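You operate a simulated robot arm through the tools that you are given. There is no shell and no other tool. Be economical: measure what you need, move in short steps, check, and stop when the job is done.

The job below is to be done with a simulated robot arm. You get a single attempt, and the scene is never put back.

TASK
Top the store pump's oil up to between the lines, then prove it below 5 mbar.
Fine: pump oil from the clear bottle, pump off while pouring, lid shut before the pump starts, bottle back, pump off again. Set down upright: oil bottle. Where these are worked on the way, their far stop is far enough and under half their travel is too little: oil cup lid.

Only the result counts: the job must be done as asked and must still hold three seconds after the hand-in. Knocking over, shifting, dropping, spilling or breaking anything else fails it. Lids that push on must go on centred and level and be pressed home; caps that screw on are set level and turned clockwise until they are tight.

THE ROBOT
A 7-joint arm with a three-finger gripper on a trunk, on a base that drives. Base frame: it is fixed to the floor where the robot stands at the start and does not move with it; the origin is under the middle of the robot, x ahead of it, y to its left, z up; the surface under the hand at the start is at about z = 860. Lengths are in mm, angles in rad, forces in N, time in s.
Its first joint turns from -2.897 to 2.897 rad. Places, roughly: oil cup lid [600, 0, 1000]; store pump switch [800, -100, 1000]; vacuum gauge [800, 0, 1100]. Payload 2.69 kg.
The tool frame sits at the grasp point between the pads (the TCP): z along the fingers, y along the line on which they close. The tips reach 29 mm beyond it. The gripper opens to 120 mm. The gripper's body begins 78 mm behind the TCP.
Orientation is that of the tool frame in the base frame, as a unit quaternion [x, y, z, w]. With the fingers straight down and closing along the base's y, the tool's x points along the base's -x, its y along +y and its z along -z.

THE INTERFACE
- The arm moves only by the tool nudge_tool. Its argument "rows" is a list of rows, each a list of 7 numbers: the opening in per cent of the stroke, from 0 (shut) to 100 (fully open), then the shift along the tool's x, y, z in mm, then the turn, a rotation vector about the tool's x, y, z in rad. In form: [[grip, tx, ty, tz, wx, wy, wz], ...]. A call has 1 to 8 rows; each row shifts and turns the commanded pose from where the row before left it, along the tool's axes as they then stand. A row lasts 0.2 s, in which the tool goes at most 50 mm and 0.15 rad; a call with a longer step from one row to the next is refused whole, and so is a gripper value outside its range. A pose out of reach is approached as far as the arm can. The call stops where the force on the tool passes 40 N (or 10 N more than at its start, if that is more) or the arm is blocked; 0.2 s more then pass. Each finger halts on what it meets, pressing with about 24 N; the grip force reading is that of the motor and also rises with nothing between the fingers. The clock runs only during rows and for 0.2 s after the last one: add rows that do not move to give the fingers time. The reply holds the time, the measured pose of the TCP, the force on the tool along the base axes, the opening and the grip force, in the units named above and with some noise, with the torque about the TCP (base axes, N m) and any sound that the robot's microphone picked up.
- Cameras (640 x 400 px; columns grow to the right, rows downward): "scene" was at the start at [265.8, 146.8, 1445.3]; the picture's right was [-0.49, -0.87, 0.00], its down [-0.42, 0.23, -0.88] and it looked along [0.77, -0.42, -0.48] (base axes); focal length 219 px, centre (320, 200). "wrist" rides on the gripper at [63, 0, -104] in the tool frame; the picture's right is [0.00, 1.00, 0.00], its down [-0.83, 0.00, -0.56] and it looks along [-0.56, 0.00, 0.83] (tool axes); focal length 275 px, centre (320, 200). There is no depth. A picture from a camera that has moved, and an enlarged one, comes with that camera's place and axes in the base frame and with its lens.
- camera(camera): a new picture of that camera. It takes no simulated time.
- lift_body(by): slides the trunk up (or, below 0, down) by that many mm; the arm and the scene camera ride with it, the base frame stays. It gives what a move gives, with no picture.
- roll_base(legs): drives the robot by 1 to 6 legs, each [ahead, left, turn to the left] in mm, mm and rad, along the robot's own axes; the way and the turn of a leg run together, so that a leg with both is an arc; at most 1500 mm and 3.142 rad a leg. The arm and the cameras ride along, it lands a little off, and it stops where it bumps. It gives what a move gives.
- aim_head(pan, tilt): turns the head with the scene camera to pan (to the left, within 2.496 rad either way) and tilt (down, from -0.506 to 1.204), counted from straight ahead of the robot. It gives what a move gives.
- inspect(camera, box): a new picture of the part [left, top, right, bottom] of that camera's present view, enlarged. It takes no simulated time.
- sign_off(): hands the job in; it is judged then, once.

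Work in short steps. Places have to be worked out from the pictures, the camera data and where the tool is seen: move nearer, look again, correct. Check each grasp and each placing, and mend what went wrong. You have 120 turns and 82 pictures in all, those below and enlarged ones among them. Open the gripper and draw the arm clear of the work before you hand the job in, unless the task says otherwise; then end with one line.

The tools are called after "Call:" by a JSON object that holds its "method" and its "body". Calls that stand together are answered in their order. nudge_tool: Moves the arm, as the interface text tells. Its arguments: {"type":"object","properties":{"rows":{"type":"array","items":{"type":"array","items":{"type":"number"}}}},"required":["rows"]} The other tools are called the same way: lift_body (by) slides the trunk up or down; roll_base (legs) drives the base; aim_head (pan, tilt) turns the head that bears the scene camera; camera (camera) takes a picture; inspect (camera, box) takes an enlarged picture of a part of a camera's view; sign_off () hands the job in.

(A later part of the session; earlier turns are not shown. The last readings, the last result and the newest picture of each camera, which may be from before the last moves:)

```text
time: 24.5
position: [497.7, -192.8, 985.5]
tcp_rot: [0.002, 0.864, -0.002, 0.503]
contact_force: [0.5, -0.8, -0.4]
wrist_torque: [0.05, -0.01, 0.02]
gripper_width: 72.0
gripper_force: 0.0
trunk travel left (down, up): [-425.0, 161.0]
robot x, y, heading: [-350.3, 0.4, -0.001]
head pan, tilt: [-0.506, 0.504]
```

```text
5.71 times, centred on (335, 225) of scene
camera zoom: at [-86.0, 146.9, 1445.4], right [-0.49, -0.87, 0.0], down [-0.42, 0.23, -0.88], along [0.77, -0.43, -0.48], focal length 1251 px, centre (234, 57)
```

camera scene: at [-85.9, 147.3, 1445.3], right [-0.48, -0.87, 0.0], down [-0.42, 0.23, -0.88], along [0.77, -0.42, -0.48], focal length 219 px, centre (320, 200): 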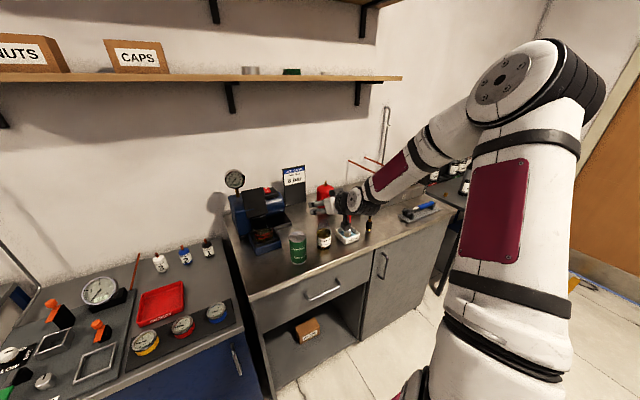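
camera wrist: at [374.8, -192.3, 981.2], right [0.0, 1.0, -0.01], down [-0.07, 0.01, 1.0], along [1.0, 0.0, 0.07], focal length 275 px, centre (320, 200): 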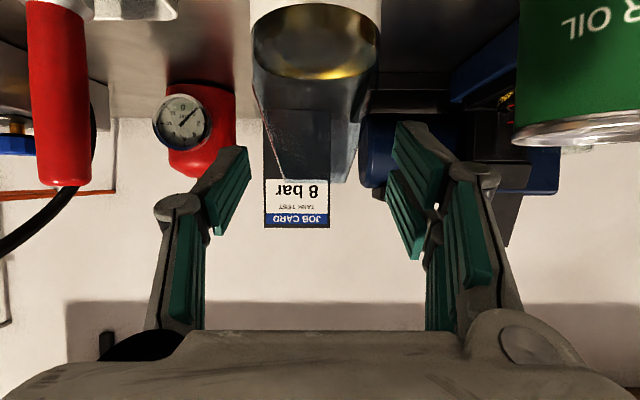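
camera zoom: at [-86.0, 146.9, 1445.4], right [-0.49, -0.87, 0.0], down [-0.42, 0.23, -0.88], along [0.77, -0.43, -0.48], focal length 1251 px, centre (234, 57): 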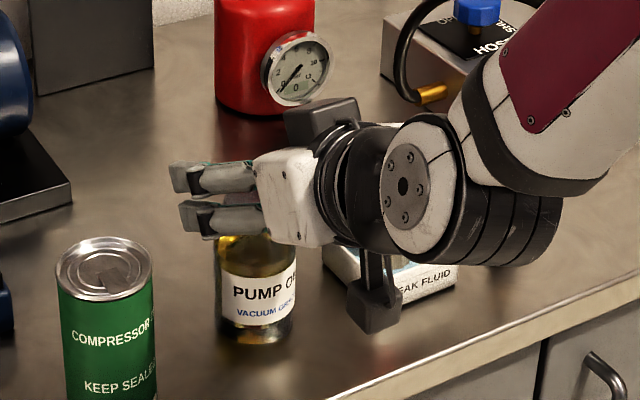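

Bottle centred between the fingers. I descend the remaining 67 mm and close.

Call:
{"method": "nudge_tool", "body": {"rows": [[60, 29, -1, 16.7, 0, 0, 0], [60, 29, 0, 16.7, 0, 0, 0], [60, 0, 0, 0, 0, 0, 0], [30, 0, 0, 0, 0, 0, 0], [30, 0, 0, 0, 0, 0, 0], [30, 0, 0, 0, 0, 0, 0]]}}

Call:
{"method": "camera", "body": {"camera": "wrist"}}

Call:
{"method": "inspect", "body": {"camera": "scene", "box": [285, 190, 385, 260]}}

```text
time: 25.9
position: [495.4, -194.1, 919.2]
tcp_rot: [0.003, 0.865, -0.002, 0.502]
contact_force: [1.0, -1.1, 1.3]
wrist_torque: [-0.02, -0.07, -0.01]
gripper_width: 54.6
gripper_force: 23.5
trunk travel left (down, up): [-425.0, 161.0]
robot x, y, heading: [-349.4, 1.6, -0.003]
head pan, tilt: [-0.506, 0.504]
```

```text
41 pictures are left
camera wrist: at [373.9, -193.6, 914.3], right [0.0, 1.0, -0.01], down [-0.07, 0.01, 1.0], along [1.0, 0.0, 0.07], focal length 275 px, centre (320, 200)
```

wrist: 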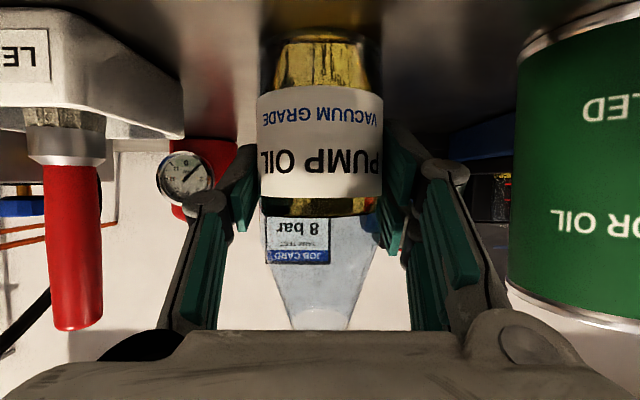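

```text
5.71 times, centred on (335, 225) of scene
camera zoom: at [-85.7, 146.8, 1445.3], right [-0.49, -0.87, 0.0], down [-0.42, 0.23, -0.88], along [0.77, -0.43, -0.48], focal length 1251 px, centre (234, 57)
```

zoom: 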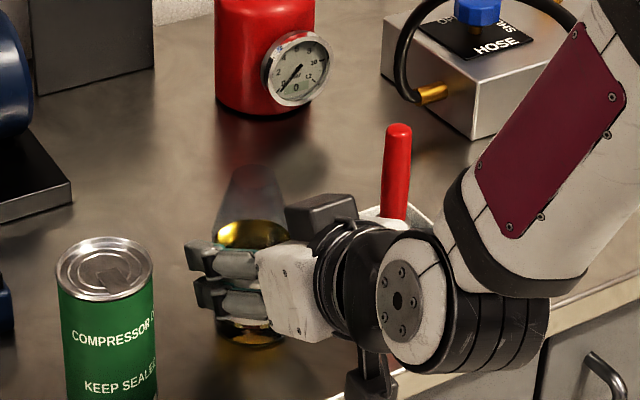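

Gripped at 54.6 mm. I lift straight up 140 mm and check the bottle hangs upright.

Call:
{"method": "nudge_tool", "body": {"rows": [[30, -8.7, 0, -5, 0, 0, 0], [30, -26, 0, -15, 0, 0, 0], [30, -30.3, 0, -17.5, 0, 0, 0], [30, -30.3, 0, -17.5, 0, 0, 0], [30, -26, 0, -15, 0, 0, 0]]}}

Call:
{"method": "camera", "body": {"camera": "wrist"}}

```text
time: 27.1
position: [495.0, -193.9, 1059.1]
tcp_rot: [0.003, 0.865, -0.002, 0.502]
contact_force: [-0.2, 0.2, -2.5]
wrist_torque: [0.0, -0.03, 0.02]
gripper_width: 54.9
gripper_force: 24.0
trunk travel left (down, up): [-425.0, 161.0]
robot x, y, heading: [-352.7, -2.7, -0.0]
head pan, tilt: [-0.506, 0.504]
```

```text
39 pictures are left
camera wrist: at [373.1, -193.2, 1055.3], right [0.0, 1.0, 0.0], down [-0.07, 0.0, 1.0], along [1.0, 0.0, 0.07], focal length 275 px, centre (320, 200)
```

wrist: 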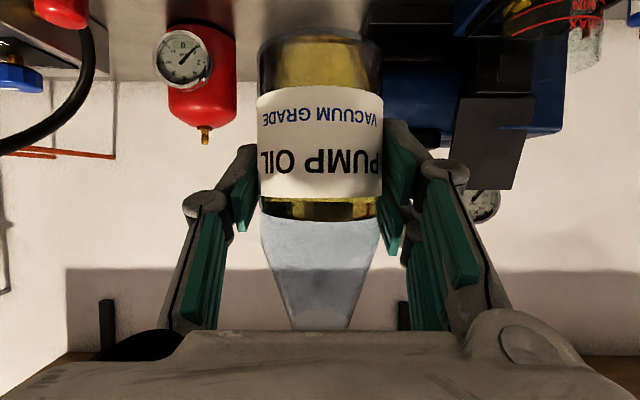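

Bottle held upright (2.5 N). I carry it toward the cup, staying on its -y side.

Call:
{"method": "nudge_tool", "body": {"rows": [[30, -11.6, 16.8, 20.1, 0, 0, 0], [30, -11.6, 16.8, 20.1, 0, 0, 0], [30, -11.6, 16.8, 20.1, 0, 0, 0], [30, -11.6, 16.8, 20.1, 0, 0, 0], [30, -11.6, 16.8, 20.1, 0, 0, 0]]}}

Call:
{"method": "nudge_tool", "body": {"rows": [[30, 0, 0, 0, 0.05, 0, -0.0866], [30, 0, 0, 0, 0.05, 0, -0.0866], [30, 0, 0, 0, 0.05, 0, -0.0866], [30, 0, 0, 0, 0.05, 0, -0.0866], [30, 0, 0, 0, 0.05, 0, -0.0866], [30, 0, 0, 0, 0.05, 0, -0.0866], [30, 0, 0, 0, 0.05, 0, -0.0866]]}}

Call:
{"method": "camera", "body": {"camera": "scene"}}

Call:
{"method": "camera", "body": {"camera": "wrist"}}

```text
time: 28.3
position: [610.4, -112.0, 1059.7]
tcp_rot: [0.003, 0.865, -0.002, 0.502]
contact_force: [0.3, -1.3, -1.7]
wrist_torque: [0.02, 0.03, 0.03]
gripper_width: 54.5
gripper_force: 24.0
trunk travel left (down, up): [-425.0, 161.0]
robot x, y, heading: [-351.9, -1.8, 0.002]
head pan, tilt: [-0.506, 0.504]
```

```text
time: 29.9
position: [611.8, -111.5, 1056.9]
tcp_rot: [-0.17, 0.813, -0.298, 0.471]
contact_force: [-0.4, 0.2, -1.4]
wrist_torque: [0.03, 0.02, 0.04]
gripper_width: 54.6
gripper_force: 24.2
trunk travel left (down, up): [-425.0, 161.0]
robot x, y, heading: [-351.0, -0.1, -0.002]
head pan, tilt: [-0.506, 0.504]
```

```text
38 pictures are left
camera scene: at [-85.6, 146.6, 1445.3], right [-0.49, -0.87, 0.0], down [-0.42, 0.23, -0.88], along [0.77, -0.43, -0.48], focal length 219 px, centre (320, 200)
```

scene: 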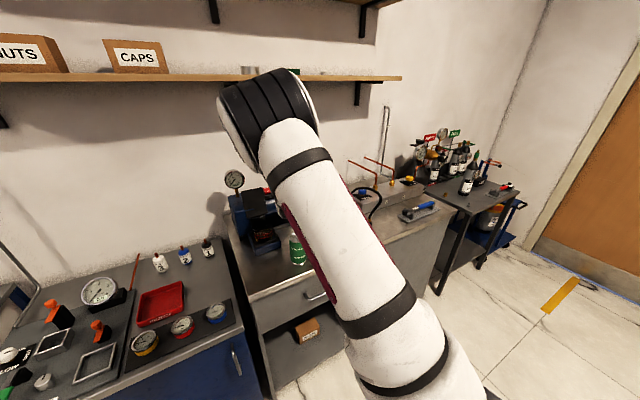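

```text
37 pictures are left
camera wrist: at [489.7, -112.0, 1055.3], right [0.0, 0.76, -0.65], down [-0.07, 0.65, 0.76], along [1.0, 0.04, 0.05], focal length 275 px, centre (320, 200)
```

wrist: 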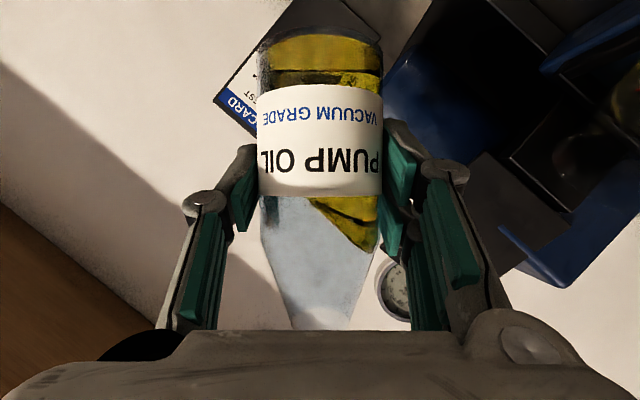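

At 40° the oil is still below the lip. I shift so the lip is over the cup, and tilt to about 57°.

Call:
{"method": "nudge_tool", "body": {"rows": [[30, -5.3, 19, -3, 0, 0, 0], [30, -5.3, 19, -3, 0, 0, 0], [30, 0, 0, 0, 0.05, 0, -0.0866], [30, 0, 0, 0, 0.05, 0, -0.0866], [30, 0, 0, 0, 0.05, 0, -0.0866]]}}

Call:
{"method": "inspect", "body": {"camera": "scene", "box": [225, 180, 305, 260]}}

Call:
{"method": "camera", "body": {"camera": "wrist"}}

```text
time: 31.1
position: [612.1, -74.9, 1043.6]
tcp_rot: [-0.236, 0.759, -0.418, 0.439]
contact_force: [-0.3, -0.1, -2.3]
wrist_torque: [0.05, 0.05, 0.06]
gripper_width: 54.9
gripper_force: 23.7
trunk travel left (down, up): [-425.0, 161.0]
robot x, y, heading: [-353.8, 0.9, 0.003]
head pan, tilt: [-0.506, 0.504]
```

```text
5.00 times, centred on (265, 220) of scene
camera zoom: at [-85.6, 146.6, 1445.3], right [-0.49, -0.87, 0.0], down [-0.42, 0.23, -0.88], along [0.77, -0.43, -0.48], focal length 1095 px, centre (595, 100)
```

zoom: 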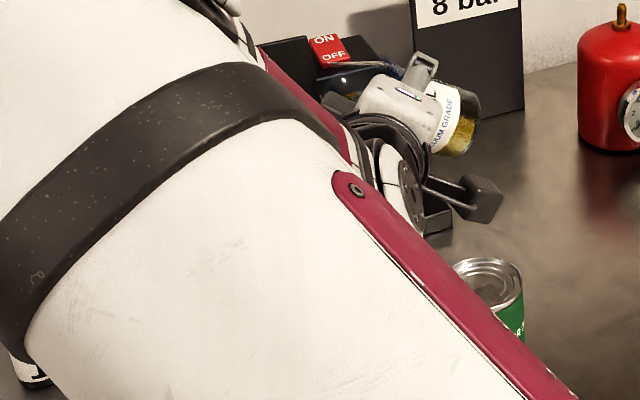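

```text
35 pictures are left
camera wrist: at [490.2, -75.7, 1041.0], right [0.01, 0.54, -0.84], down [-0.06, 0.84, 0.53], along [1.0, 0.05, 0.04], focal length 275 px, centre (320, 200)
```

wrist: 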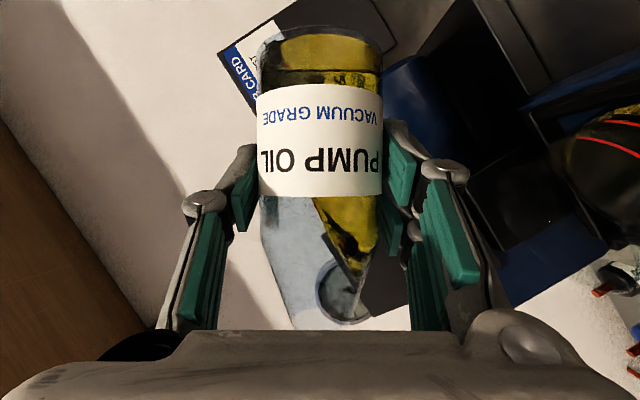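

Oil is nearly at the lip. I tilt 0.1 rad more and look again.

Call:
{"method": "nudge_tool", "body": {"rows": [[30, 0, 0, 0, 0.05, 0, -0.0866], [30, 0, 0, 0, 0, 0, 0]]}}

Call:
{"method": "camera", "body": {"camera": "wrist"}}

```text
time: 31.7
position: [612.3, -73.7, 1043.6]
tcp_rot: [-0.258, 0.737, -0.454, 0.428]
contact_force: [0.2, -0.8, -1.1]
wrist_torque: [0.05, 0.0, -0.01]
gripper_width: 54.8
gripper_force: 23.4
trunk travel left (down, up): [-425.0, 161.0]
robot x, y, heading: [-351.2, 2.5, -0.0]
head pan, tilt: [-0.506, 0.504]
```

```text
34 pictures are left
camera wrist: at [490.4, -75.2, 1041.1], right [0.0, 0.45, -0.89], down [-0.06, 0.89, 0.45], along [1.0, 0.06, 0.03], focal length 275 px, centre (320, 200)
```

wrist: 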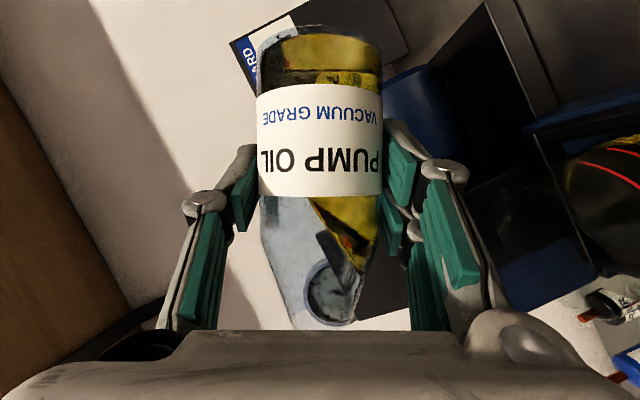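

No flow yet. I go two more steps of 0.07 rad and look.

Call:
{"method": "nudge_tool", "body": {"rows": [[30, 0, 0, 0, 0.035, 0, -0.0606], [30, 0, 0, 0, 0, 0, 0], [30, 0, 0, 0, 0.035, 0, -0.0606], [30, 0, 0, 0, 0, 0, 0]]}}

Call:
{"method": "camera", "body": {"camera": "wrist"}}

```text
time: 32.7
position: [612.0, -74.5, 1044.1]
tcp_rot: [-0.288, 0.704, -0.505, 0.408]
contact_force: [1.0, -0.8, -1.6]
wrist_torque: [0.02, 0.01, -0.02]
gripper_width: 54.7
gripper_force: 23.9
trunk travel left (down, up): [-425.0, 161.0]
robot x, y, heading: [-353.7, -3.7, 0.003]
head pan, tilt: [-0.506, 0.504]
```

```text
33 pictures are left
camera wrist: at [490.5, -75.3, 1041.4], right [0.0, 0.32, -0.95], down [-0.06, 0.95, 0.32], along [1.0, 0.06, 0.02], focal length 275 px, centre (320, 200)
```

wrist: 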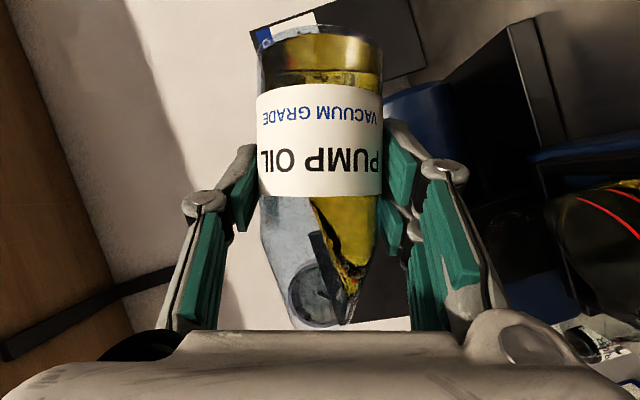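

Oil now at the lip. I tilt another 0.05 rad and hold half a second.

Call:
{"method": "nudge_tool", "body": {"rows": [[30, 0, 0, 0, 0.025, 0, -0.0433], [30, 0, 0, 0, 0, 0, 0], [30, 0, 0, 0, 0, 0, 0]]}}

Call:
{"method": "camera", "body": {"camera": "wrist"}}

```text
time: 33.5
position: [612.4, -73.2, 1044.6]
tcp_rot: [-0.297, 0.691, -0.523, 0.4]
contact_force: [1.1, 0.4, -1.0]
wrist_torque: [0.01, 0.0, 0.0]
gripper_width: 54.7
gripper_force: 24.4
trunk travel left (down, up): [-425.0, 161.0]
robot x, y, heading: [-351.1, -1.7, 0.002]
head pan, tilt: [-0.506, 0.504]
```

```text
32 pictures are left
camera wrist: at [490.4, -75.2, 1041.4], right [0.0, 0.27, -0.96], down [-0.06, 0.96, 0.27], along [1.0, 0.06, 0.02], focal length 275 px, centre (320, 200)
```

wrist: 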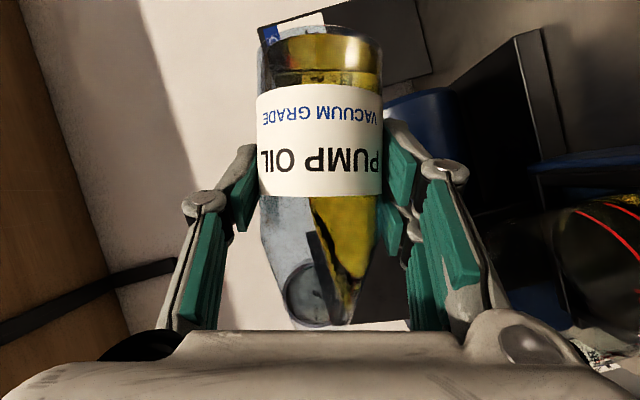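

I enlarge to see whether a stream falls and where the cup level is.

Call:
{"method": "inspect", "body": {"camera": "wrist", "box": [260, 160, 640, 400]}}

```text
1.67 times, centred on (450, 280) of wrist
camera zoom: at [490.4, -75.2, 1041.4], right [0.0, 0.27, -0.96], down [-0.06, 0.96, 0.27], along [1.0, 0.06, 0.02], focal length 459 px, centre (103, 67)
```

zoom: 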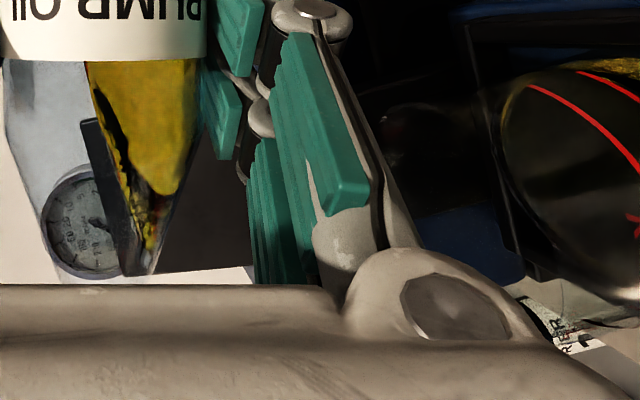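

Not clearly flowing yet. I tilt 0.06 rad further and hold briefly.

Call:
{"method": "nudge_tool", "body": {"rows": [[30, 0, 0, 0, 0.03, 0, -0.052], [30, 0, 0, 0, 0, 0, 0], [30, 0, 0, 0, 0, 0, 0], [30, 0, 0, 0, 0, 0, 0]]}}

Call:
{"method": "inspect", "body": {"camera": "wrist", "box": [260, 160, 640, 400]}}

```text
time: 34.5
position: [612.2, -73.7, 1044.3]
tcp_rot: [-0.309, 0.676, -0.543, 0.391]
contact_force: [-0.1, 0.7, -1.6]
wrist_torque: [0.0, -0.01, 0.01]
gripper_width: 54.5
gripper_force: 24.4
trunk travel left (down, up): [-425.0, 161.0]
robot x, y, heading: [-353.0, -2.0, -0.0]
head pan, tilt: [-0.506, 0.504]
```

```text
1.67 times, centred on (450, 280) of wrist
camera zoom: at [490.3, -75.2, 1041.4], right [0.0, 0.21, -0.98], down [-0.06, 0.97, 0.21], along [1.0, 0.06, 0.02], focal length 459 px, centre (103, 67)
```

zoom: 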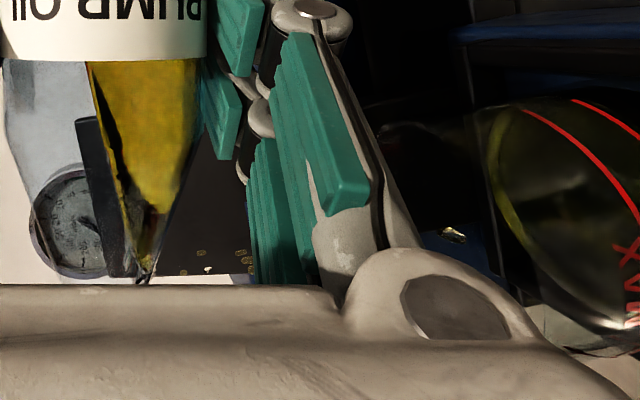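

Droplets are falling into the cup now. I tilt back to stop the flow and check the level.

Call:
{"method": "nudge_tool", "body": {"rows": [[30, 0, 0, 0, -0.07, 0, 0.121], [30, 0, 0, 0, -0.07, 0, 0.121], [30, 0, 0, 0, -0.07, 0, 0.121], [30, 0, 0, 0, 0, 0, 0]]}}

Call:
{"method": "camera", "body": {"camera": "wrist"}}

Call:
{"method": "inspect", "body": {"camera": "wrist", "box": [480, 40, 640, 300]}}

```text
time: 35.5
position: [612.4, -73.0, 1044.4]
tcp_rot: [-0.221, 0.773, -0.39, 0.448]
contact_force: [0.1, 0.4, -1.4]
wrist_torque: [0.01, -0.03, 0.02]
gripper_width: 54.8
gripper_force: 24.0
trunk travel left (down, up): [-425.0, 161.0]
robot x, y, heading: [-352.0, 1.6, 0.0]
head pan, tilt: [-0.506, 0.504]
```

```text
29 pictures are left
camera wrist: at [490.0, -75.0, 1040.9], right [0.0, 0.6, -0.8], down [-0.07, 0.8, 0.59], along [1.0, 0.05, 0.04], focal length 275 px, centre (320, 200)
```

wrist: 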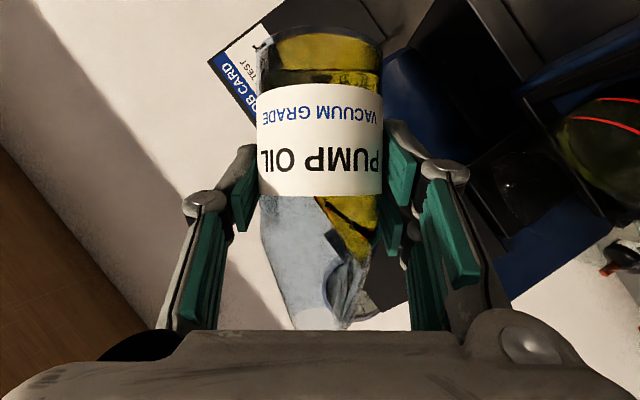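

```text
1.54 times, centred on (560, 170) of wrist
camera zoom: at [490.0, -75.0, 1040.9], right [0.0, 0.6, -0.8], down [-0.07, 0.8, 0.59], along [1.0, 0.05, 0.04], focal length 424 px, centre (-49, 246)
```

zoom: 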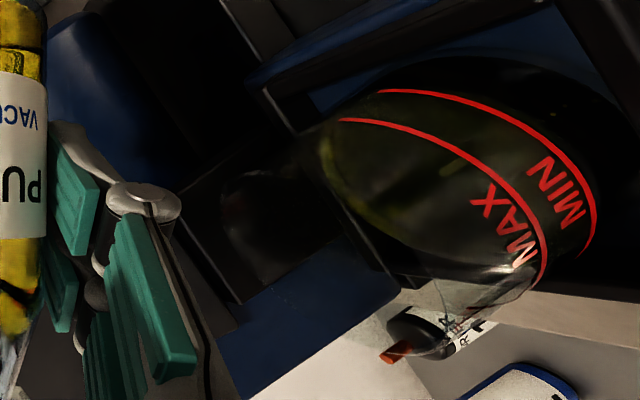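

To judge the level I go back to the earlier pose (40° tilt, y≈-112), from where the scene camera sees the cup.

Call:
{"method": "nudge_tool", "body": {"rows": [[30, 0, 0, 0, -0.06, 0, 0.104], [30, 0, 0, 0, -0.06, 0, 0.104], [30, 0, 0, 0, -0.04, 0, 0.07], [30, 5.3, -19, 3, 0, 0, 0], [30, 5.3, -19, 3, 0, 0, 0]]}}

Call:
{"method": "inspect", "body": {"camera": "scene", "box": [240, 210, 290, 260]}}

```text
time: 36.7
position: [612.6, -110.4, 1056.3]
tcp_rot: [-0.148, 0.825, -0.262, 0.478]
contact_force: [-0.1, 0.9, -1.8]
wrist_torque: [0.01, -0.01, -0.01]
gripper_width: 54.8
gripper_force: 24.2
trunk travel left (down, up): [-425.0, 161.0]
robot x, y, heading: [-348.9, -2.0, -0.001]
head pan, tilt: [-0.506, 0.504]
```

```text
8.00 times, centred on (265, 235) of scene
camera zoom: at [-85.6, 147.2, 1445.3], right [-0.49, -0.87, 0.0], down [-0.42, 0.23, -0.88], along [0.77, -0.42, -0.48], focal length 1752 px, centre (760, -80)
```

zoom: 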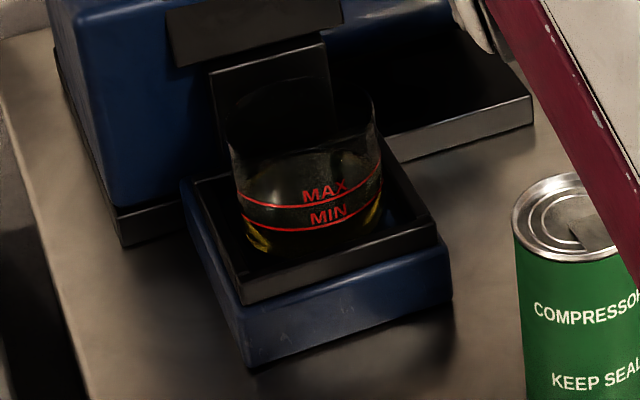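

I enlarge further to pin the oil level.

Call:
{"method": "inspect", "body": {"camera": "scene", "box": [252, 220, 272, 245]}}

```text
16.00 times, centred on (262, 232) of scene
camera zoom: at [-85.6, 147.2, 1445.3], right [-0.49, -0.87, 0.0], down [-0.42, 0.23, -0.88], along [0.77, -0.42, -0.48], focal length 3503 px, centre (1248, -320)
```

zoom: 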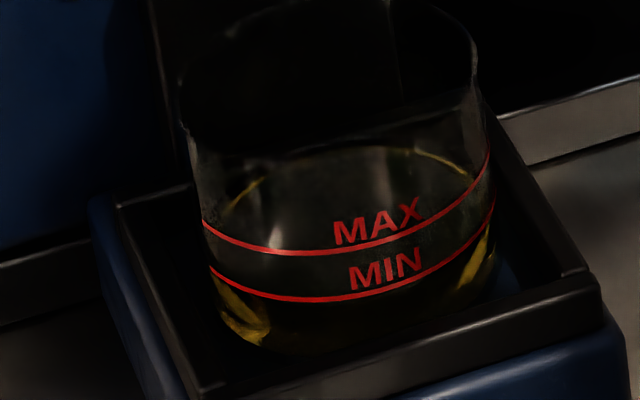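

The level looks around MIN to mid but refraction makes it ambiguous. I set the bottle upright and take the wrist camera to a flatter view past the can.

Call:
{"method": "nudge_tool", "body": {"rows": [[30, 0, 0, 0, -0.0725, 0, 0.1256], [30, 0, 0, 0, -0.0725, 0, 0.1256], [30, 0, 0, 0, -0.0725, 0, 0.1256], [30, 0, 0, 0, -0.0725, 0, 0.1256], [30, 29, -18.3, -26.3, 0, 0, 0], [30, 29, -18.3, -26.3, 0, 0, 0], [30, 29, -18.3, -26.3, 0, 0, 0]]}}

Call:
{"method": "inspect", "body": {"camera": "wrist", "box": [460, 60, 580, 180]}}

```text
time: 38.3
position: [498.5, -166.9, 1022.0]
tcp_rot: [-0.005, 0.864, -0.014, 0.503]
contact_force: [0.6, 1.0, -1.5]
wrist_torque: [-0.01, -0.03, -0.05]
gripper_width: 54.7
gripper_force: 23.9
trunk travel left (down, up): [-425.0, 161.0]
robot x, y, heading: [-350.3, -0.0, 0.0]
head pan, tilt: [-0.506, 0.504]
```

```text
3.33 times, centred on (520, 120) of wrist
camera zoom: at [376.7, -166.4, 1017.0], right [0.0, 1.0, -0.03], down [-0.07, 0.03, 1.0], along [1.0, 0.0, 0.07], focal length 918 px, centre (-347, 467)
```

zoom: 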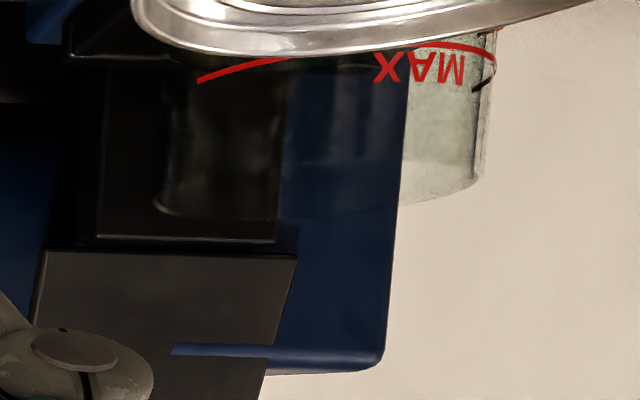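

The can hides the zone below MAX. I rise 45 mm and look again.

Call:
{"method": "nudge_tool", "body": {"rows": [[30, -19.5, 0, -11.2, 0, 0, 0], [30, -19.5, 0, -11.2, 0, 0, 0]]}}

Call:
{"method": "inspect", "body": {"camera": "wrist", "box": [460, 0, 580, 120]}}

```text
time: 38.9
position: [499.9, -166.7, 1064.1]
tcp_rot: [-0.005, 0.865, -0.014, 0.502]
contact_force: [0.7, 0.1, -2.0]
wrist_torque: [0.0, -0.01, 0.03]
gripper_width: 54.9
gripper_force: 24.6
trunk travel left (down, up): [-425.0, 161.0]
robot x, y, heading: [-351.2, 2.3, -0.003]
head pan, tilt: [-0.506, 0.504]
```

```text
3.33 times, centred on (520, 60) of wrist
camera zoom: at [377.2, -165.6, 1060.9], right [0.0, 1.0, -0.03], down [-0.07, 0.03, 1.0], along [1.0, 0.0, 0.07], focal length 918 px, centre (-347, 667)
```

zoom: 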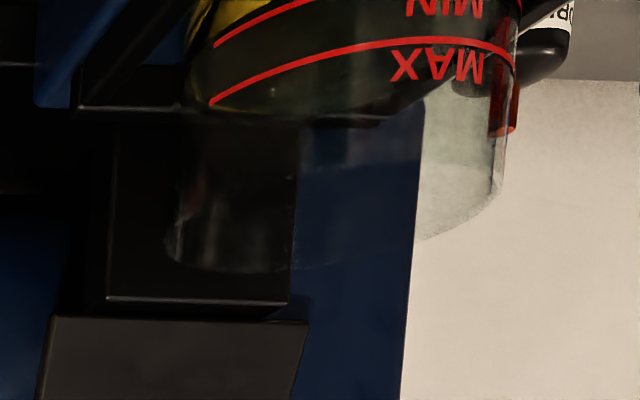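

The picture suggests the oil lies near below MAX, but it's cut off. I pitch the wrist 0.25 rad for a full view of the cup.

Call:
{"method": "nudge_tool", "body": {"rows": [[30, 0, 0, 0, 0, 0.125, 0], [30, 0, 0, 0, 0, 0.125, 0]]}}

Call:
{"method": "camera", "body": {"camera": "wrist"}}

```text
time: 39.5
position: [499.0, -165.0, 1065.3]
tcp_rot: [-0.003, 0.921, -0.014, 0.39]
contact_force: [0.6, 1.0, -0.9]
wrist_torque: [-0.06, 0.01, 0.0]
gripper_width: 54.8
gripper_force: 24.3
trunk travel left (down, up): [-425.0, 161.0]
robot x, y, heading: [-352.2, 1.8, 0.001]
head pan, tilt: [-0.506, 0.504]
```

```text
23 pictures are left
camera wrist: at [380.5, -164.0, 1091.6], right [0.0, 1.0, -0.03], down [0.18, 0.03, 0.98], along [0.98, -0.01, -0.18], focal length 275 px, centre (320, 200)
```

wrist: 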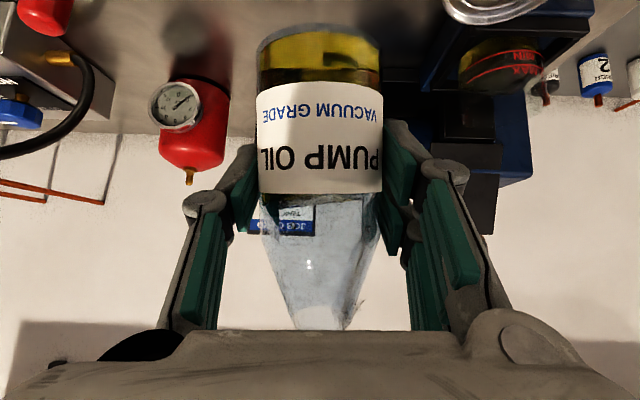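

I zoom on the cup.

Call:
{"method": "inspect", "body": {"camera": "wrist", "box": [450, 25, 560, 110]}}

```text
4.71 times, centred on (505, 68) of wrist
camera zoom: at [380.5, -164.0, 1091.6], right [0.0, 1.0, -0.03], down [0.18, 0.03, 0.98], along [0.98, -0.01, -0.18], focal length 1295 px, centre (-551, 824)
```

zoom: 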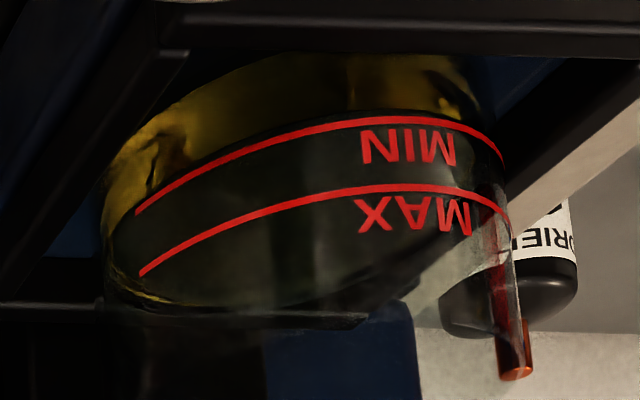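

Now it is clear: the yellow/dark contact line at the front lies just below MIN, so more oil is needed (about 0.6–0.7 of the gap). I go back to the pouring place.

Call:
{"method": "nudge_tool", "body": {"rows": [[30, 0, 0, 0, 0, -0.125, 0], [30, 0, 0, 0, 0, -0.125, 0], [30, -17.4, 17.7, 33.5, 0, 0, 0], [30, -17.4, 17.7, 33.5, 0, 0, 0], [30, -17.4, 17.7, 33.5, 0, 0, 0]]}}

Call:
{"method": "nudge_tool", "body": {"rows": [[30, 0, 0, 0, 0.07, 0, -0.121], [30, 0, 0, 0, 0.07, 0, -0.121], [30, 0, 0, 0, 0.07, 0, -0.121], [30, 0, 0, 0, 0.07, 0, -0.121], [30, 0, 0, 0, 0.07, 0, -0.121], [30, -5.3, 19, -3, 0, 0, 0], [30, -5.3, 19, -3, 0, 0, 0]]}}

```text
time: 40.7
position: [613.2, -114.0, 1061.5]
tcp_rot: [-0.004, 0.864, -0.016, 0.503]
contact_force: [0.6, -0.5, -0.7]
wrist_torque: [0.0, 0.0, 0.04]
gripper_width: 54.7
gripper_force: 23.9
trunk travel left (down, up): [-425.0, 161.0]
robot x, y, heading: [-351.3, -1.4, -0.003]
head pan, tilt: [-0.506, 0.504]
```

```text
time: 42.3
position: [612.1, -78.8, 1044.6]
tcp_rot: [-0.175, 0.808, -0.31, 0.469]
contact_force: [0.7, -0.8, -1.7]
wrist_torque: [0.04, -0.01, 0.07]
gripper_width: 54.7
gripper_force: 24.2
trunk travel left (down, up): [-425.0, 161.0]
robot x, y, heading: [-351.9, 2.8, 0.002]
head pan, tilt: [-0.506, 0.504]
```

I tilt to 78° again and hold about the same time plus a little, then back.

Call:
{"method": "nudge_tool", "body": {"rows": [[30, -2.3, 3, -1.3, 0.07, 0, -0.121], [30, 0, 0, 0, 0.07, 0, -0.121], [30, 0, 0, 0, 0.07, 0, -0.121], [30, 0, 0, 0, 0.07, 0, -0.121], [30, 0, 0, 0, 0.032, 0, -0.055], [30, 0, 0, 0, 0, 0, 0], [30, 0, 0, 0, 0, 0, 0], [30, 0, 0, 0, 0, 0, 0]]}}

Call:
{"method": "inspect", "body": {"camera": "wrist", "box": [260, 160, 640, 400]}}

```text
time: 44.1
position: [613.9, -73.5, 1043.7]
tcp_rot: [-0.309, 0.675, -0.544, 0.391]
contact_force: [-0.5, -0.2, -1.4]
wrist_torque: [0.01, 0.02, 0.0]
gripper_width: 54.5
gripper_force: 24.1
trunk travel left (down, up): [-425.0, 161.0]
robot x, y, heading: [-351.8, 0.0, 0.001]
head pan, tilt: [-0.506, 0.504]
```

```text
1.67 times, centred on (450, 280) of wrist
camera zoom: at [491.8, -74.5, 1041.1], right [0.01, 0.21, -0.98], down [-0.06, 0.98, 0.21], along [1.0, 0.06, 0.02], focal length 459 px, centre (103, 67)
```

zoom: 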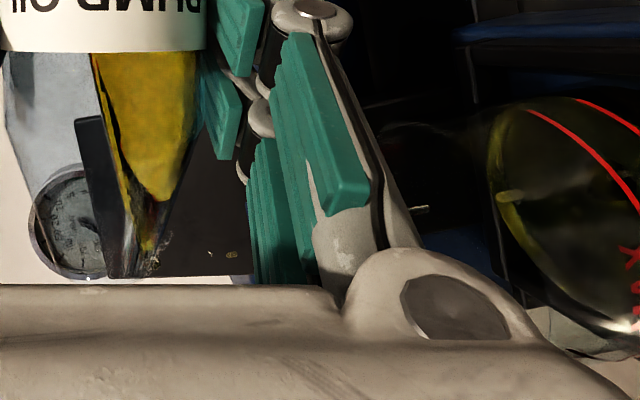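

Only single drops now; near equilibrium. I tilt 0.06 rad more and hold 0.8 s, then look.

Call:
{"method": "nudge_tool", "body": {"rows": [[30, 0, 0, 0, 0.03, 0, -0.052], [30, 0, 0, 0, 0, 0, 0], [30, 0, 0, 0, 0, 0, 0], [30, 0, 0, 0, 0, 0, 0]]}}

Call:
{"method": "inspect", "body": {"camera": "wrist", "box": [260, 160, 640, 400]}}

```text
time: 45.1
position: [612.3, -73.2, 1043.5]
tcp_rot: [-0.32, 0.659, -0.564, 0.381]
contact_force: [-0.4, 0.0, -1.9]
wrist_torque: [0.0, 0.02, 0.0]
gripper_width: 54.8
gripper_force: 23.9
trunk travel left (down, up): [-425.0, 161.0]
robot x, y, heading: [-349.8, 0.5, -0.005]
head pan, tilt: [-0.506, 0.504]
```

```text
1.67 times, centred on (450, 280) of wrist
camera zoom: at [491.9, -74.4, 1041.3], right [0.01, 0.15, -0.99], down [-0.06, 0.99, 0.15], along [1.0, 0.06, 0.01], focal length 459 px, centre (103, 67)
```

zoom: 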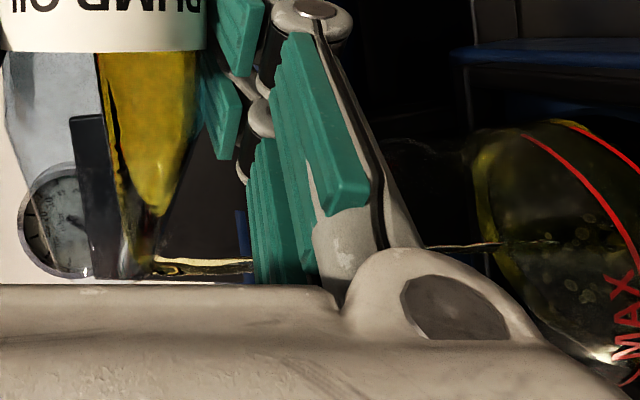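

A steady stream falls in the cup. I tilt back and retreat to the pose where the scene camera sees the cup.

Call:
{"method": "nudge_tool", "body": {"rows": [[30, 0, 0, 0, -0.07, 0, 0.121], [30, 0, 0, 0, -0.07, 0, 0.121], [30, 0, 0, 0, -0.07, 0, 0.121], [30, 0, 0, 0, -0.07, 0, 0.121], [30, 0, 0, 0, -0.07, 0, 0.121], [30, 0, 0, 0, -0.07, 0, 0.121], [30, 5.3, -19, 3, 0, 0, 0], [30, 5.3, -19, 3, 0, 0, 0]]}}

Call:
{"method": "inspect", "body": {"camera": "scene", "box": [252, 220, 272, 245]}}

```text
time: 46.9
position: [613.6, -109.9, 1054.7]
tcp_rot: [-0.139, 0.83, -0.246, 0.481]
contact_force: [0.7, 0.1, -1.1]
wrist_torque: [0.0, 0.02, -0.06]
gripper_width: 54.6
gripper_force: 24.5
trunk travel left (down, up): [-425.0, 161.0]
robot x, y, heading: [-353.1, 2.2, -0.001]
head pan, tilt: [-0.506, 0.504]
```

```text
16.00 times, centred on (262, 232) of scene
camera zoom: at [-85.6, 147.2, 1445.3], right [-0.49, -0.87, 0.0], down [-0.42, 0.23, -0.88], along [0.77, -0.42, -0.48], focal length 3503 px, centre (1248, -320)
```

zoom: 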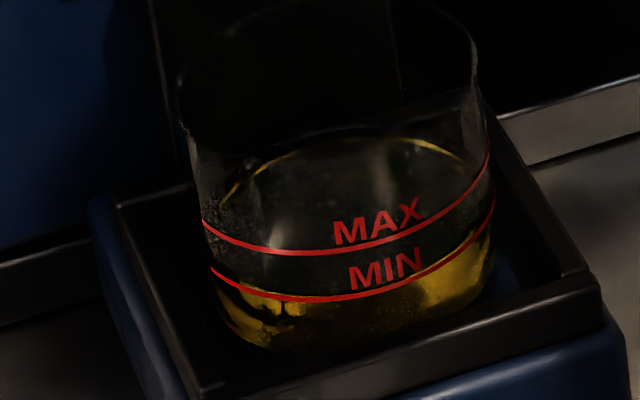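

Level is now about at MIN. I pour again, a bit further tilted (84°) and about twice as long.

Call:
{"method": "nudge_tool", "body": {"rows": [[30, -5.3, 19, -3, 0, 0, 0], [30, -5.3, 19, -3, 0, 0, 0], [30, 0, 0, 0, 0.07, 0, -0.121], [30, 0, 0, 0, 0.07, 0, -0.121], [30, 0, 0, 0, 0.07, 0, -0.121], [30, 0, 0, 0, 0.07, 0, -0.121], [30, 0, 0, 0, 0.07, 0, -0.121]]}}

Call:
{"method": "nudge_tool", "body": {"rows": [[30, 0, 0, 0, 0.07, 0, -0.121], [30, 0, 0, 0, 0.02, 0, -0.035], [30, 0, 0, 0, 0, 0, 0], [30, 0, 0, 0, 0, 0, 0], [30, 0, 0, 0, 0, 0, 0], [30, 0, 0, 0, 0, 0, 0]]}}

Call:
{"method": "inspect", "body": {"camera": "wrist", "box": [260, 160, 640, 400]}}

```text
time: 48.5
position: [614.2, -74.5, 1044.8]
tcp_rot: [-0.293, 0.696, -0.517, 0.402]
contact_force: [-0.5, -0.3, -1.9]
wrist_torque: [0.05, 0.01, 0.1]
gripper_width: 54.7
gripper_force: 23.9
trunk travel left (down, up): [-425.0, 161.0]
robot x, y, heading: [-350.2, 0.4, 0.0]
head pan, tilt: [-0.506, 0.504]
```

```text
time: 49.9
position: [614.2, -73.9, 1044.6]
tcp_rot: [-0.328, 0.648, -0.576, 0.375]
contact_force: [-0.1, -0.5, -1.1]
wrist_torque: [0.0, 0.01, -0.03]
gripper_width: 54.7
gripper_force: 25.0
trunk travel left (down, up): [-425.0, 161.0]
robot x, y, heading: [-353.6, 1.3, -0.001]
head pan, tilt: [-0.506, 0.504]
```

```text
1.67 times, centred on (450, 280) of wrist
camera zoom: at [491.5, -74.8, 1041.5], right [0.0, 0.11, -0.99], down [-0.06, 0.99, 0.11], along [1.0, 0.06, 0.01], focal length 459 px, centre (103, 67)
```

zoom: 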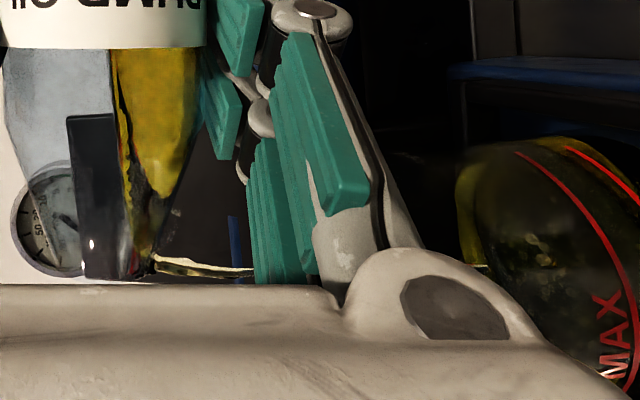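

The bottle's oil dropped noticeably. I tilt back and check the cup.

Call:
{"method": "nudge_tool", "body": {"rows": [[30, 0, 0, 0, -0.07, 0, 0.121], [30, 0, 0, 0, -0.07, 0, 0.121], [30, 0, 0, 0, -0.07, 0, 0.121], [30, 0, 0, 0, -0.07, 0, 0.121], [30, 0, 0, 0, -0.07, 0, 0.121], [30, 0, 0, 0, -0.07, 0, 0.121], [30, 5.3, -19, 3, 0, 0, 0], [30, 5.3, -19, 3, 0, 0, 0]]}}

Call:
{"method": "inspect", "body": {"camera": "scene", "box": [252, 220, 272, 245]}}

```text
time: 51.7
position: [614.0, -110.0, 1055.8]
tcp_rot: [-0.148, 0.825, -0.263, 0.479]
contact_force: [-1.4, 1.0, -2.0]
wrist_torque: [0.0, 0.02, -0.08]
gripper_width: 54.9
gripper_force: 24.0
trunk travel left (down, up): [-425.0, 161.0]
robot x, y, heading: [-350.0, 1.9, -0.001]
head pan, tilt: [-0.506, 0.504]
```

```text
16.00 times, centred on (262, 232) of scene
camera zoom: at [-85.6, 147.2, 1445.2], right [-0.49, -0.87, 0.0], down [-0.42, 0.23, -0.88], along [0.77, -0.42, -0.48], focal length 3503 px, centre (1248, -320)
```

zoom: 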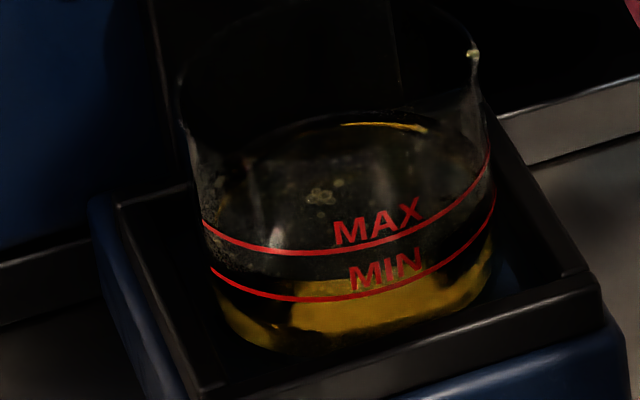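

Oil front line is now at about 40% between MIN and MAX — good. I tilt the bottle upright and carry it back above its place.

Call:
{"method": "nudge_tool", "body": {"rows": [[30, 0, 0, 0, -0.074, 0, 0.128], [30, 0, 0, 0, -0.074, 0, 0.128], [30, 0, 0, 0, -0.074, 0, 0.128], [30, 0, 0, 0, -0.074, 0, 0.128], [30, 0, 0, 0, -0.014, 0, 0.025]]}}

Call:
{"method": "nudge_tool", "body": {"rows": [[30, 11, -16.8, -21, 0, 0, 0], [30, 11, -16.8, -21, 0, 0, 0], [30, 11, -16.8, -21, 0, 0, 0], [30, 11, -16.8, -21, 0, 0, 0], [30, 11, -16.8, -21, 0, 0, 0]]}}

```text
time: 52.9
position: [613.6, -110.6, 1055.2]
tcp_rot: [0.003, 0.865, 0.003, 0.502]
contact_force: [-0.9, 0.5, -1.4]
wrist_torque: [0.02, -0.02, -0.04]
gripper_width: 54.9
gripper_force: 24.3
trunk travel left (down, up): [-425.0, 161.0]
robot x, y, heading: [-351.1, 2.3, -0.001]
head pan, tilt: [-0.506, 0.504]
```

```text
time: 54.1
position: [494.7, -192.6, 1060.0]
tcp_rot: [0.003, 0.865, 0.002, 0.503]
contact_force: [-0.2, 0.7, -1.0]
wrist_torque: [-0.03, 0.0, 0.01]
gripper_width: 54.7
gripper_force: 23.6
trunk travel left (down, up): [-425.0, 161.0]
robot x, y, heading: [-351.2, 1.6, 0.002]
head pan, tilt: [-0.506, 0.504]
```

Upright and back above its spot. I lower it 139 mm, easing in at the end.

Call:
{"method": "nudge_tool", "body": {"rows": [[30, 34.6, -1.5, 20, 0, 0, 0], [30, 34.6, 0, 20, 0, 0, 0], [30, 34.6, 0, 20, 0, 0, 0], [30, 10.4, 0, 6, 0, 0, 0], [30, 4.3, 0, 2.5, 0, 0, 0], [30, 0, 0, 0, 0, 0, 0]]}}

Call:
{"method": "camera", "body": {"camera": "wrist"}}

```text
time: 55.5
position: [495.4, -195.5, 924.0]
tcp_rot: [0.003, 0.864, 0.002, 0.503]
contact_force: [-1.1, 0.3, 2.9]
wrist_torque: [-0.01, -0.1, 0.03]
gripper_width: 54.6
gripper_force: 23.7
trunk travel left (down, up): [-425.0, 161.0]
robot x, y, heading: [-347.4, -4.0, 0.002]
head pan, tilt: [-0.506, 0.504]
```

```text
16 pictures are left
camera wrist: at [373.5, -194.3, 918.3], right [0.0, 1.0, 0.0], down [-0.07, 0.0, 1.0], along [1.0, 0.0, 0.07], focal length 275 px, centre (320, 200)
```

wrist: 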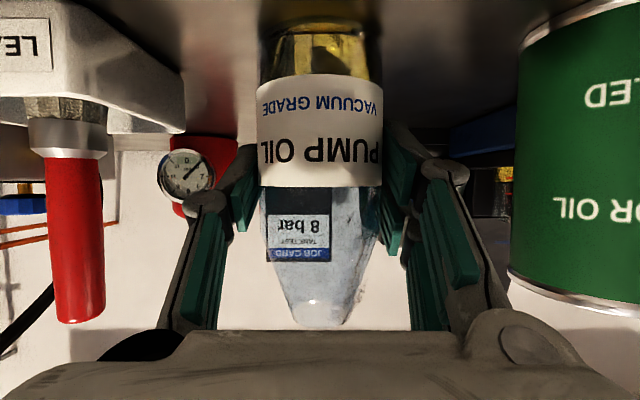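

Contact force changed to +2.9 N: it seems to touch at 924 (bottle sat slightly lower in the grip). I lower 2 mm more to confirm.

Call:
{"method": "nudge_tool", "body": {"rows": [[30, 1.3, 0, 0.8, 0, 0, 0], [30, 0, 0, 0, 0, 0, 0]]}}

```text
time: 56.1
position: [495.3, -196.4, 922.8]
tcp_rot: [0.004, 0.864, 0.001, 0.503]
contact_force: [-3.2, 0.4, 15.4]
wrist_torque: [0.03, -0.06, -0.03]
gripper_width: 54.6
gripper_force: 24.0
trunk travel left (down, up): [-425.0, 161.0]
robot x, y, heading: [-349.0, 4.0, 0.006]
head pan, tilt: [-0.506, 0.504]
```

Firmly on the table. I ease up 1 mm and open the fingers, then look.

Call:
{"method": "nudge_tool", "body": {"rows": [[30, -1, 0, -0.6, 0, 0, 0], [50, 0, 0, 0, 0, 0, 0], [62, 0, 0, 0, 0, 0, 0], [62, 0, 0, 0, 0, 0, 0]]}}

Call:
{"method": "camera", "body": {"camera": "wrist"}}

```text
time: 57.1
position: [494.9, -194.4, 922.3]
tcp_rot: [0.004, 0.865, 0.002, 0.502]
contact_force: [0.3, 0.0, 0.2]
wrist_torque: [0.03, -0.02, -0.01]
gripper_width: 74.0
gripper_force: 0.2
trunk travel left (down, up): [-425.0, 161.0]
robot x, y, heading: [-349.4, 1.6, -0.002]
head pan, tilt: [-0.506, 0.504]
```

```text
15 pictures are left
camera wrist: at [373.3, -194.2, 917.4], right [0.0, 1.0, 0.0], down [-0.07, 0.0, 1.0], along [1.0, 0.0, 0.07], focal length 275 px, centre (320, 200)
```

wrist: 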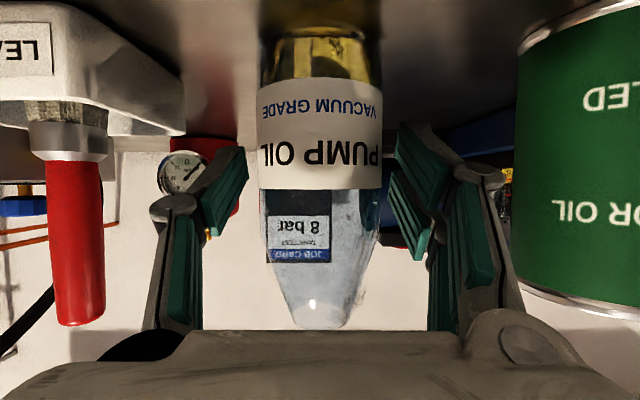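

Bottle stands upright, free. I rise straight up clear of it.

Call:
{"method": "nudge_tool", "body": {"rows": [[62, -34.6, 0, -20, 0, 0, 0], [62, -34.6, 0, -20, 0, 0, 0], [62, -34.6, 0, -20, 0, 0, 0], [62, -34.6, 0, -20, 0, 0, 0], [62, -34.6, 0, -20, 0, 0, 0]]}}

Call:
{"method": "nudge_tool", "body": {"rows": [[20, 0, 0, 0, 0, 0.15, 0], [20, 0, 0, 0, 0, 0.15, 0], [10, 0, 0, 0, 0, 0.15, 0], [0, 0, 0, 0, 0, 0.15, 0], [0, 0, 0, 0, 0, 0.15, 0], [0, 0, 0, 0, 0, 0.15, 0], [0, 0, 0, 0, 0, 0.147, 0]]}}

Call:
{"method": "nudge_tool", "body": {"rows": [[0, -25, 35, -22, 0, 0, 0], [0, -25, 35, -22, 0, 0, 0], [0, -25, 35, -22, 0, 0, 0], [0, -25, 35, -22, 0, 0, 0]]}}

Call:
{"method": "camera", "body": {"camera": "wrist"}}

```text
time: 58.3
position: [494.2, -196.7, 1122.2]
tcp_rot: [0.004, 0.864, 0.001, 0.503]
contact_force: [-0.3, 0.2, -0.7]
wrist_torque: [0.01, 0.0, 0.01]
gripper_width: 74.5
gripper_force: 0.1
trunk travel left (down, up): [-425.0, 161.0]
robot x, y, heading: [-350.8, -2.0, 0.002]
head pan, tilt: [-0.506, 0.504]
```

```text
time: 59.9
position: [496.7, -193.9, 1121.4]
tcp_rot: [-0.002, 1.0, 0.006, 0.028]
contact_force: [0.4, -0.3, 0.2]
wrist_torque: [-0.03, -0.04, 0.03]
gripper_width: 0.0
gripper_force: 23.7
out of reach, approached as far as the arm can: row 2
trunk travel left (down, up): [-425.0, 161.0]
robot x, y, heading: [-349.9, 6.2, -0.003]
head pan, tilt: [-0.506, 0.504]
```

```text
time: 60.9
position: [587.4, -53.1, 1217.6]
tcp_rot: [-0.004, 1.0, 0.008, 0.03]
contact_force: [-1.5, 2.3, 0.3]
wrist_torque: [-0.24, -0.06, -0.04]
gripper_width: 0.2
gripper_force: 24.1
out of reach, approached as far as the arm can: row 4
trunk travel left (down, up): [-425.0, 161.0]
robot x, y, heading: [-350.9, 1.6, 0.001]
head pan, tilt: [-0.506, 0.504]
```

```text
14 pictures are left
camera wrist: at [517.5, -53.9, 1316.1], right [-0.01, 1.0, 0.01], down [0.8, 0.0, 0.6], along [0.6, 0.02, -0.8], focal length 275 px, centre (320, 200)
```

wrist: 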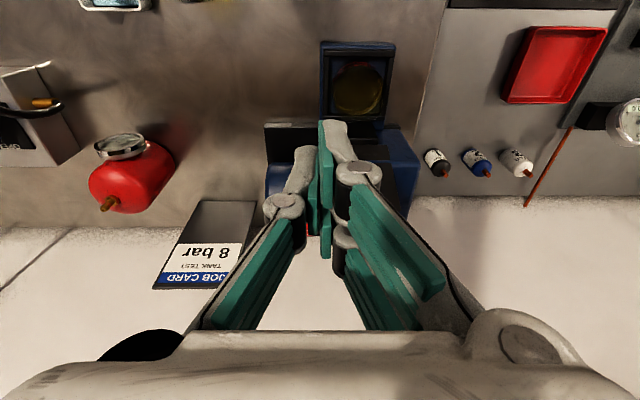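

Fingers hide the lid. I pull back 150 mm, open the fingers, and drive the base 200 mm forward for better reach.

Call:
{"method": "nudge_tool", "body": {"rows": [[50, 38, 15, 0, 0, 0, 0], [100, 38, 15, 0, 0, 0, 0], [100, 38, 15, 0, 0, 0, 0], [100, 38, 15, 0, 0, 0.055, 0]]}}

Call:
{"method": "roll_base", "body": {"legs": [[200, 0, 0]]}}

Call:
{"method": "camera", "body": {"camera": "wrist"}}

Call:
{"method": "inspect", "body": {"camera": "scene", "box": [190, 160, 350, 300]}}

```text
time: 61.9
position: [435.4, 2.7, 1207.8]
tcp_rot: [-0.002, 1.0, 0.007, 0.002]
contact_force: [0.1, 0.2, -0.8]
wrist_torque: [0.05, 0.04, -0.03]
gripper_width: 119.9
gripper_force: 0.0
trunk travel left (down, up): [-425.0, 161.0]
robot x, y, heading: [-350.5, -1.9, -0.001]
head pan, tilt: [-0.506, 0.504]
```

```text
time: 63.5
position: [635.2, 5.1, 1207.6]
tcp_rot: [-0.004, 1.0, 0.007, 0.003]
contact_force: [0.9, 0.1, 0.1]
wrist_torque: [-0.01, -0.01, 0.0]
gripper_width: 120.1
gripper_force: 0.1
trunk travel left (down, up): [-425.0, 161.0]
robot x, y, heading: [-152.1, -0.6, 0.002]
head pan, tilt: [-0.506, 0.504]
```

```text
13 pictures are left
camera wrist: at [571.1, 4.2, 1310.3], right [-0.01, 1.0, 0.01], down [0.83, 0.0, 0.56], along [0.56, 0.02, -0.83], focal length 275 px, centre (320, 200)
```

wrist: 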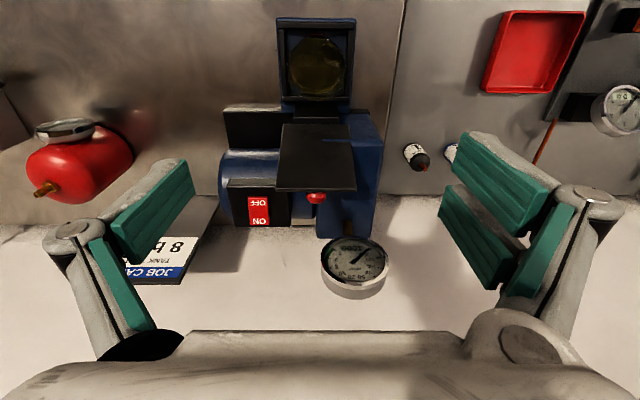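

```text
2.86 times, centred on (270, 230) of scene
camera zoom: at [113.8, 147.6, 1445.3], right [-0.48, -0.88, 0.0], down [-0.42, 0.23, -0.88], along [0.77, -0.42, -0.48], focal length 626 px, centre (463, 114)
```

zoom: 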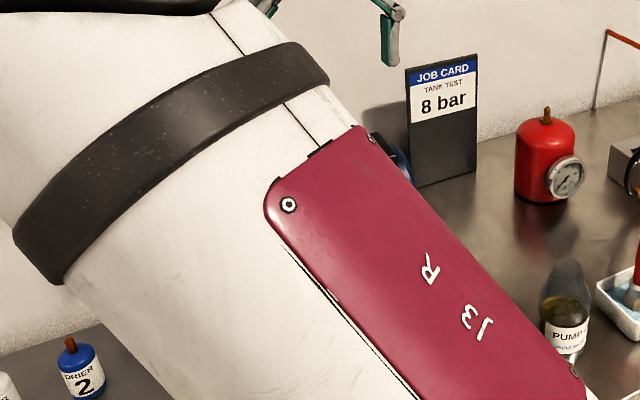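

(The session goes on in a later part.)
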